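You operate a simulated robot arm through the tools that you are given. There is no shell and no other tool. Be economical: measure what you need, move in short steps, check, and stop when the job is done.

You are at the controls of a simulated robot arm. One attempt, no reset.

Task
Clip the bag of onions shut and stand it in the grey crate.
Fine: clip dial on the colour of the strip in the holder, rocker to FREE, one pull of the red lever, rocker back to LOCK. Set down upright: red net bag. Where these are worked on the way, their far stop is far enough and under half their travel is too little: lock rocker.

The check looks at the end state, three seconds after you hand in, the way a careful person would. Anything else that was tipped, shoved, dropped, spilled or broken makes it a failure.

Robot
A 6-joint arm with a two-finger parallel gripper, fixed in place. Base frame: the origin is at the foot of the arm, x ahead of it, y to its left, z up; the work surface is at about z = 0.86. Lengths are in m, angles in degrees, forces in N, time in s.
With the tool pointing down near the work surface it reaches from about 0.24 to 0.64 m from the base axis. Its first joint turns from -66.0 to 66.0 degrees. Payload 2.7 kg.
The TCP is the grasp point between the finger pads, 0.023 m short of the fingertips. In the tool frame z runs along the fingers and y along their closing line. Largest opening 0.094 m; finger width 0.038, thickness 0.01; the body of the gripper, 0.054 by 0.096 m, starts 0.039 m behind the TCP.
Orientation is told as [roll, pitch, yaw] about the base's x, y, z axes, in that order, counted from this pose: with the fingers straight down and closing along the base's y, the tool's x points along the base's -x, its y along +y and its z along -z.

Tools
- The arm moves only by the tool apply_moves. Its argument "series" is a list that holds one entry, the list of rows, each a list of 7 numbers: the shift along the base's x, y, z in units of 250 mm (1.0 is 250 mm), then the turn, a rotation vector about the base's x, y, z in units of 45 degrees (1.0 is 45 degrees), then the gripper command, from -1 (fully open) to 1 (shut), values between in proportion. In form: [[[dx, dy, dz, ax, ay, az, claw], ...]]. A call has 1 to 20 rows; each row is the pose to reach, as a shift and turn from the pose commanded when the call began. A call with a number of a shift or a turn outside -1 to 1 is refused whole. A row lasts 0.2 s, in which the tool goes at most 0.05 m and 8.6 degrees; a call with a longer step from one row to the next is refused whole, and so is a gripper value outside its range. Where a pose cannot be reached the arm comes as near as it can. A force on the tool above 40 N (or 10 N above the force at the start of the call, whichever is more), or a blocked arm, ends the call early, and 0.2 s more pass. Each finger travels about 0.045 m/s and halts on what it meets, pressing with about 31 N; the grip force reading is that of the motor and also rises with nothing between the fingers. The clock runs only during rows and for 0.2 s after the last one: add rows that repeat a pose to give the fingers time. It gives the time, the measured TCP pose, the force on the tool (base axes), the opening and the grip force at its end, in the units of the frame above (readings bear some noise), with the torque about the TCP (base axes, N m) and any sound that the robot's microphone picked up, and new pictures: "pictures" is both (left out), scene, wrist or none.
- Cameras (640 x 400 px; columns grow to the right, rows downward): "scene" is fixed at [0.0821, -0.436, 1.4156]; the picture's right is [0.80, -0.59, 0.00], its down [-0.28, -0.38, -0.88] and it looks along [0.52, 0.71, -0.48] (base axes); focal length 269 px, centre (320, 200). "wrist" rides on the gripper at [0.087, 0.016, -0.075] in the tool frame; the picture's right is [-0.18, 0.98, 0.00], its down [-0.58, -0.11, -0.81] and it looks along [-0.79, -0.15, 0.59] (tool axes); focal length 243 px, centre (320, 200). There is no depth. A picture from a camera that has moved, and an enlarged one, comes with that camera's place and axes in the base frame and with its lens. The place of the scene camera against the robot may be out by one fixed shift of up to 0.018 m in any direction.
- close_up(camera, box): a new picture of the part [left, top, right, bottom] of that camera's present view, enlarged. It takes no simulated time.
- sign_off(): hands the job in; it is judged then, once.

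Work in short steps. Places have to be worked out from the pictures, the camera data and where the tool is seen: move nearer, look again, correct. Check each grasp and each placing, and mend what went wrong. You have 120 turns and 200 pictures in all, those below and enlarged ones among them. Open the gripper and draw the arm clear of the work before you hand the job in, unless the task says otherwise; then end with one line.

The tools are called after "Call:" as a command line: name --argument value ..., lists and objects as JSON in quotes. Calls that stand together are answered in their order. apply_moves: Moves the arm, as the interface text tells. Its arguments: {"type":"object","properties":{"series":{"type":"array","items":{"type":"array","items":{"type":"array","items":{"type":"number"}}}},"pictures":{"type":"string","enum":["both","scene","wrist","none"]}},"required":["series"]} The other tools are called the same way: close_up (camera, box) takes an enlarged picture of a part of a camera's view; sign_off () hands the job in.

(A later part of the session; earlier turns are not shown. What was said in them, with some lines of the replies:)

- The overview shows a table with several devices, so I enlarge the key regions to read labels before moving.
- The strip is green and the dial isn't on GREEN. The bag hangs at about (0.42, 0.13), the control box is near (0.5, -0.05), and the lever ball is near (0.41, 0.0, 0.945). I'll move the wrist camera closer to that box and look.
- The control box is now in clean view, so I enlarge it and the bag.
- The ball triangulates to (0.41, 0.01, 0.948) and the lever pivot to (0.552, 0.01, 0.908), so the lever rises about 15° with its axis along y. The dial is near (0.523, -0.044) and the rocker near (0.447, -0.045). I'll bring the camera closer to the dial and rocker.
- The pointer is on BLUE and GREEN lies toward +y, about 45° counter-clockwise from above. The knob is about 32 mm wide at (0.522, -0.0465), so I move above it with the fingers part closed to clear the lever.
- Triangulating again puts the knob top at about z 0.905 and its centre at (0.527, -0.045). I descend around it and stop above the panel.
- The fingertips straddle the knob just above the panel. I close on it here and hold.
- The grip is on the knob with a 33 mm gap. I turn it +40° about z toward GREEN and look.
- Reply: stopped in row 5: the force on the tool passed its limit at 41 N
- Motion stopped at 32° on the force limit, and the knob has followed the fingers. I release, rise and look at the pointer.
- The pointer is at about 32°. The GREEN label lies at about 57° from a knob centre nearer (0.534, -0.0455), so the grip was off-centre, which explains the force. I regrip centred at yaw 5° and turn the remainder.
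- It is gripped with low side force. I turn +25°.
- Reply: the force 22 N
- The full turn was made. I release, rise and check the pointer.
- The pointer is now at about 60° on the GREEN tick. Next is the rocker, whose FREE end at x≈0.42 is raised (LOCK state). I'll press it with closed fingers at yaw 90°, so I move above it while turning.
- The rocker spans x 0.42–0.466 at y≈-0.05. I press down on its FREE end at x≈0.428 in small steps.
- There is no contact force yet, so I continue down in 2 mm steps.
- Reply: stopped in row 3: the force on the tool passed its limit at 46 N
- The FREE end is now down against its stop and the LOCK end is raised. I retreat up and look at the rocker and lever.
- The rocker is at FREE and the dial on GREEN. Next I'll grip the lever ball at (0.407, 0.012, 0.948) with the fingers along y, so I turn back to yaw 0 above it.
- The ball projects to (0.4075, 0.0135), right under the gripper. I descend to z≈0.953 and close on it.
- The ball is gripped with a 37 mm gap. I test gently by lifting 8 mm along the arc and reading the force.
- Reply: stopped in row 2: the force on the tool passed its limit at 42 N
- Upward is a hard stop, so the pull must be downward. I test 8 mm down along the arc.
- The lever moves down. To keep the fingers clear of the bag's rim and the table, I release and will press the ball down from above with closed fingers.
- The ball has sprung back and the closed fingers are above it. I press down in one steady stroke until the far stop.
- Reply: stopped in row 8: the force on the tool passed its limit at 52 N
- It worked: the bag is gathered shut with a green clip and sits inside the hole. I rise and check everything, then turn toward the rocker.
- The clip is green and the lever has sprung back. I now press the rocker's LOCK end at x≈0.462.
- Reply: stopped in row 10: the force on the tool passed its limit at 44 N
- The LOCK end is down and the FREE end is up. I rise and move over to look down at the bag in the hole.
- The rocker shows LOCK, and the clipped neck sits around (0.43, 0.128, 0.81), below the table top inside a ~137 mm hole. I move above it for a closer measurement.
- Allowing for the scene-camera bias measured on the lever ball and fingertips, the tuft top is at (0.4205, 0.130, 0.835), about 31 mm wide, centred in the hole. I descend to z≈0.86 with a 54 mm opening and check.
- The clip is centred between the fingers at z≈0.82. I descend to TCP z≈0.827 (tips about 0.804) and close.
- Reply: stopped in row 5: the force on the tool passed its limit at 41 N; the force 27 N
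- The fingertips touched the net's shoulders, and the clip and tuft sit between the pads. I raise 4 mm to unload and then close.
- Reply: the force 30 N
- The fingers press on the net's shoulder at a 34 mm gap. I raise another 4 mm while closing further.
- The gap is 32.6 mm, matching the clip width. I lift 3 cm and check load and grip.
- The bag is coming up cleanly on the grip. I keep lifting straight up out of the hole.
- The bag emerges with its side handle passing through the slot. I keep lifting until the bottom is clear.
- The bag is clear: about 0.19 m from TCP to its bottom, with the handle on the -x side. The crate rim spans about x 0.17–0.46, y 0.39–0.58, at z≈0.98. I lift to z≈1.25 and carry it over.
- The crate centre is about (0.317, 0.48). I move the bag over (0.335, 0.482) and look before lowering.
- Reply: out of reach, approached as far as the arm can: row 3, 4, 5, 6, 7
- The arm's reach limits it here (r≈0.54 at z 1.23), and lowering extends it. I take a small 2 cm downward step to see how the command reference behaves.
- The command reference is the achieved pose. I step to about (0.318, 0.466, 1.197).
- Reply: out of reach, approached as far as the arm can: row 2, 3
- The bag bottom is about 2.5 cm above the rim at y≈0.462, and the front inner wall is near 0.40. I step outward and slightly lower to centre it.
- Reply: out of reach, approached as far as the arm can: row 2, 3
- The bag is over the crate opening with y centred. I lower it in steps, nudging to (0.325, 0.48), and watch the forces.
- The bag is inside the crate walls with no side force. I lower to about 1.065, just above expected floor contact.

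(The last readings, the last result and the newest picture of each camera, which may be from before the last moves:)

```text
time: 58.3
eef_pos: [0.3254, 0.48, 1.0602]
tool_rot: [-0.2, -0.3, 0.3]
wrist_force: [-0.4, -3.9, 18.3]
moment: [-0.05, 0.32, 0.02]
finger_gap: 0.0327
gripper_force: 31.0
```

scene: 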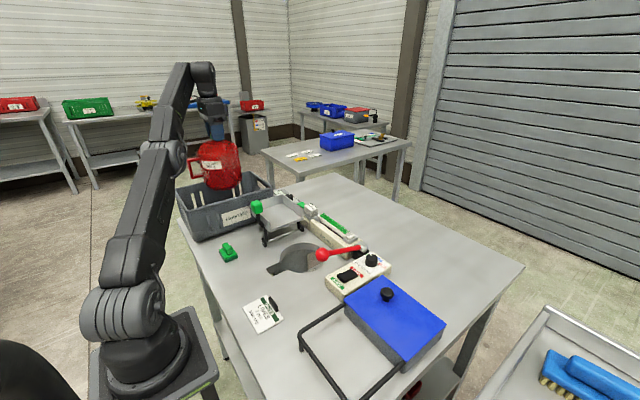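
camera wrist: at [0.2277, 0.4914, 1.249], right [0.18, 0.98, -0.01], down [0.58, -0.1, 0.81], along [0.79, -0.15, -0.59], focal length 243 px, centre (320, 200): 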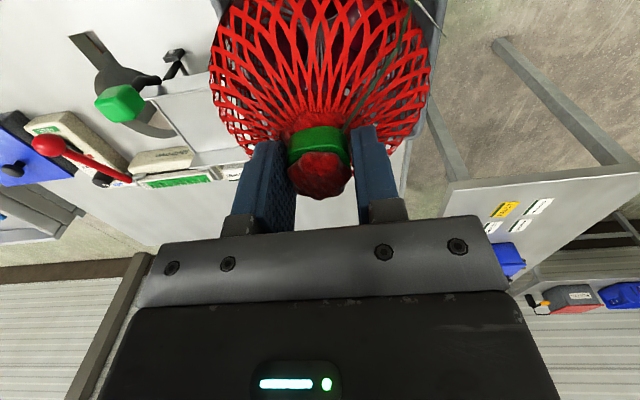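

The floor was touched at z≈1.061 with 18 N up. I ease off 2 mm and check that the bag is upright before opening.

Call:
apply_moves --series '[[[0, 0, 0.009, 0, 0, 0, 1], [0, 0, 0.009, 0, 0, 0, 1]]]' --pictures "wrist"

Call:
close_up --camera "scene" --box '[165, 105, 305, 245]'

```text
time: 58.9
eef_pos: [0.326, 0.4787, 1.06]
tool_rot: [-0.3, -0.2, 0.2]
wrist_force: [4.1, -2.3, 16.0]
moment: [0.35, -0.31, -0.05]
finger_gap: 0.0327
gripper_force: 31.0
camera wrist: at [0.2386, 0.4949, 1.1343], right [0.18, 0.98, -0.01], down [0.58, -0.1, 0.81], along [0.79, -0.15, -0.59], focal length 243 px, centre (320, 200)
```

wrist: 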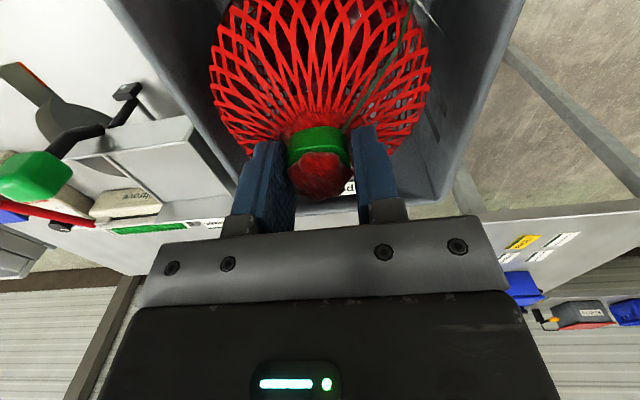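

```text
2.86 times, centred on (235, 175) of scene
camera zoom: at [0.082, -0.4363, 1.4155], right [0.8, -0.59, 0.0], down [-0.28, -0.38, -0.88], along [0.52, 0.71, -0.48], focal length 770 px, centre (563, 271)
```

zoom: 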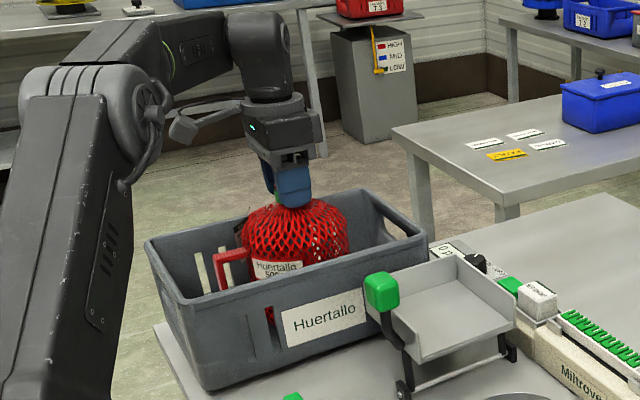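

The bag stands upright on the crate floor. I open the fingers and withdraw straight up.

Call:
apply_moves --series '[[[0, 0, 0.004, 0, 0, 0, 0.3], [0, 0, 0.008, 0, 0, 0, 0.1], [0, 0, 0.012, 0, 0, 0, -0.1], [0, 0, 0.02, 0, 0, 0, -0.3], [0, 0, 0.06, 0, 0, 0, -0.3], [0, 0, 0.14, 0, 0, 0, -0.3], [0, 0, 0.24, 0, 0, 0, -0.3], [0, 0, 0.34, 0, 0, 0, -0.3]]]' --pictures "both"

Call:
close_up --camera "scene" --box '[165, 105, 305, 245]'

```text
time: 60.7
eef_pos: [0.3243, 0.4812, 1.1456]
tool_rot: [-0.4, 0.0, 0.2]
wrist_force: [0.3, -0.8, -0.4]
moment: [0.01, 0.01, 0.0]
finger_gap: 0.0613
gripper_force: 0.0
camera wrist: at [0.2378, 0.4961, 1.2186], right [0.18, 0.98, -0.01], down [0.58, -0.1, 0.81], along [0.79, -0.15, -0.59], focal length 243 px, centre (320, 200)
```

scene: 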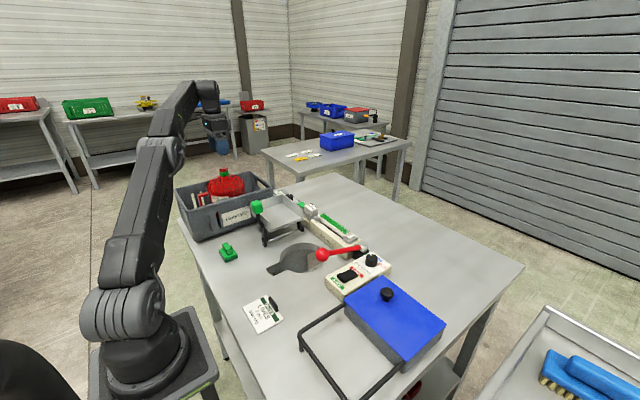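
wrist: 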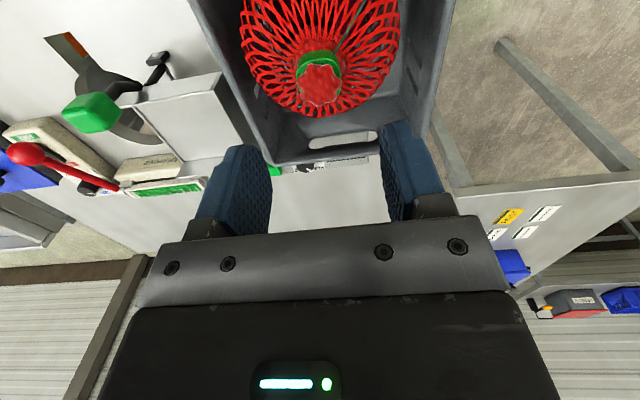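

```text
2.86 times, centred on (235, 175) of scene
camera zoom: at [0.0821, -0.436, 1.4156], right [0.8, -0.59, 0.0], down [-0.28, -0.38, -0.88], along [0.52, 0.71, -0.48], focal length 770 px, centre (563, 271)
```

zoom: 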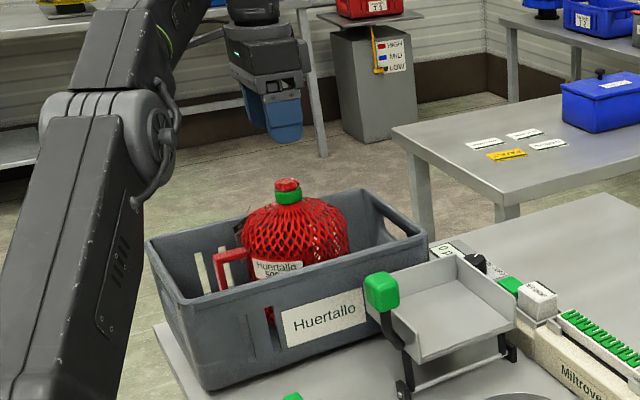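

The bag stands freely upright. I draw the arm back and up, away from the crate, and do a final check of the controls.

Call:
apply_moves --series '[[[-0.02, -0.1, 0.08, 0, 0, 0, -1], [-0.03, -0.22, 0.16, 0, 0, 0, -1], [-0.03, -0.34, 0.24, 0, 0, 0, -1], [-0.03, -0.5, 0.32, 0, 0, 0, -1], [-0.03, -0.66, 0.36, 0, 0, 0, -1], [-0.03, -0.82, 0.36, 0, 0, 0, -1], [-0.03, -0.98, 0.36, 0, 0, 0, -1], [-0.03, -0.98, 0.36, 0, 0, 0, -1]]]' --pictures "both"

Call:
close_up --camera "scene" --box '[165, 155, 405, 305]'

Call:
close_up --camera "wrist" --box '[60, 20, 300, 180]'

Call:
close_up --camera "scene" --box '[325, 225, 405, 305]'

```text
time: 62.5
eef_pos: [0.3171, 0.2336, 1.2356]
tool_rot: [-0.5, 0.0, 0.2]
wrist_force: [0.6, 0.3, -0.2]
moment: [-0.02, 0.01, -0.02]
finger_gap: 0.0944
gripper_force: 0.1
camera wrist: at [0.2299, 0.2492, 1.3089], right [0.18, 0.98, -0.01], down [0.58, -0.1, 0.81], along [0.79, -0.15, -0.59], focal length 243 px, centre (320, 200)
```

scene: 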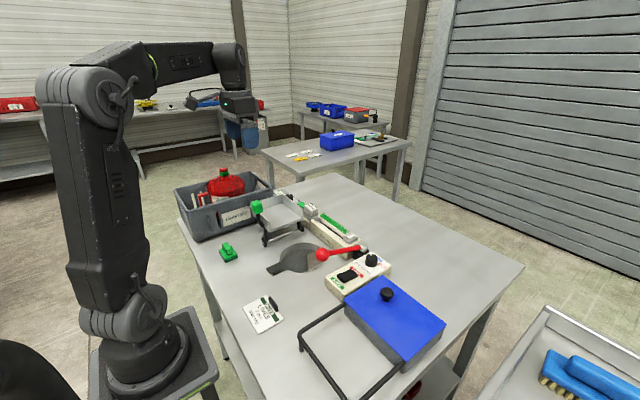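
wrist: 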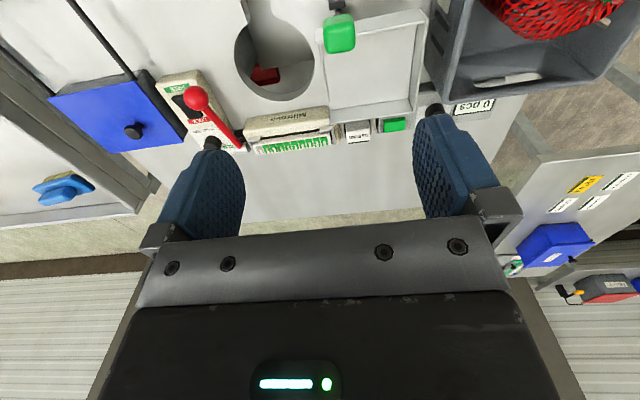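

```text
2.67 times, centred on (285, 230) of scene
camera zoom: at [0.0821, -0.436, 1.4156], right [0.8, -0.59, 0.0], down [-0.28, -0.38, -0.88], along [0.52, 0.71, -0.48], focal length 718 px, centre (413, 120)
```

zoom: 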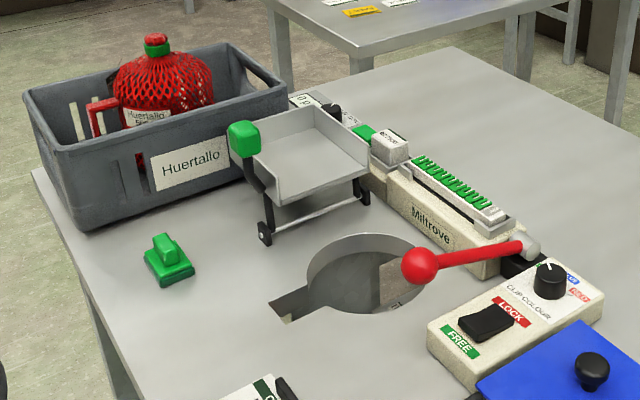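

```text
2.50 times, centred on (180, 100) of wrist
camera zoom: at [0.2299, 0.2492, 1.3089], right [0.18, 0.98, -0.01], down [0.58, -0.1, 0.81], along [0.79, -0.15, -0.59], focal length 606 px, centre (670, 450)
```

zoom: 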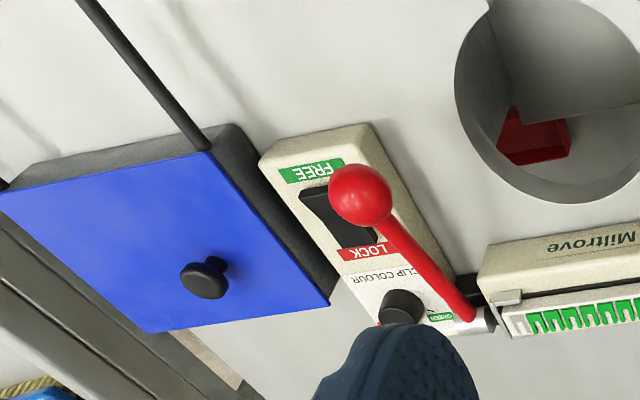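

```text
5.00 times, centred on (365, 265) of scene
camera zoom: at [0.0821, -0.436, 1.4156], right [0.8, -0.59, 0.0], down [-0.28, -0.38, -0.88], along [0.52, 0.71, -0.48], focal length 1347 px, centre (95, -125)
```

zoom: 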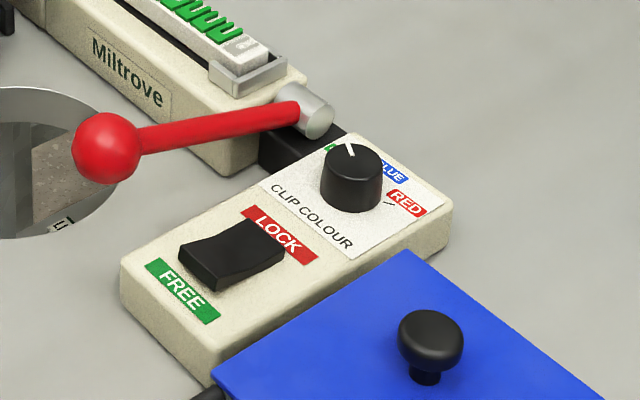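

The dial is on GREEN, the rocker is in LOCK, and one clip has been used. The clipped bag stands upright in the crate and the arm is clear with the gripper open, so I hand in.

Call:
sign_off

```text
The job is handed in.
```

The bag of onions is closed with one green clip and stands upright in the grey crate; the dial is on GREEN, the rocker is back on LOCK, and the arm is clear with the gripper open.
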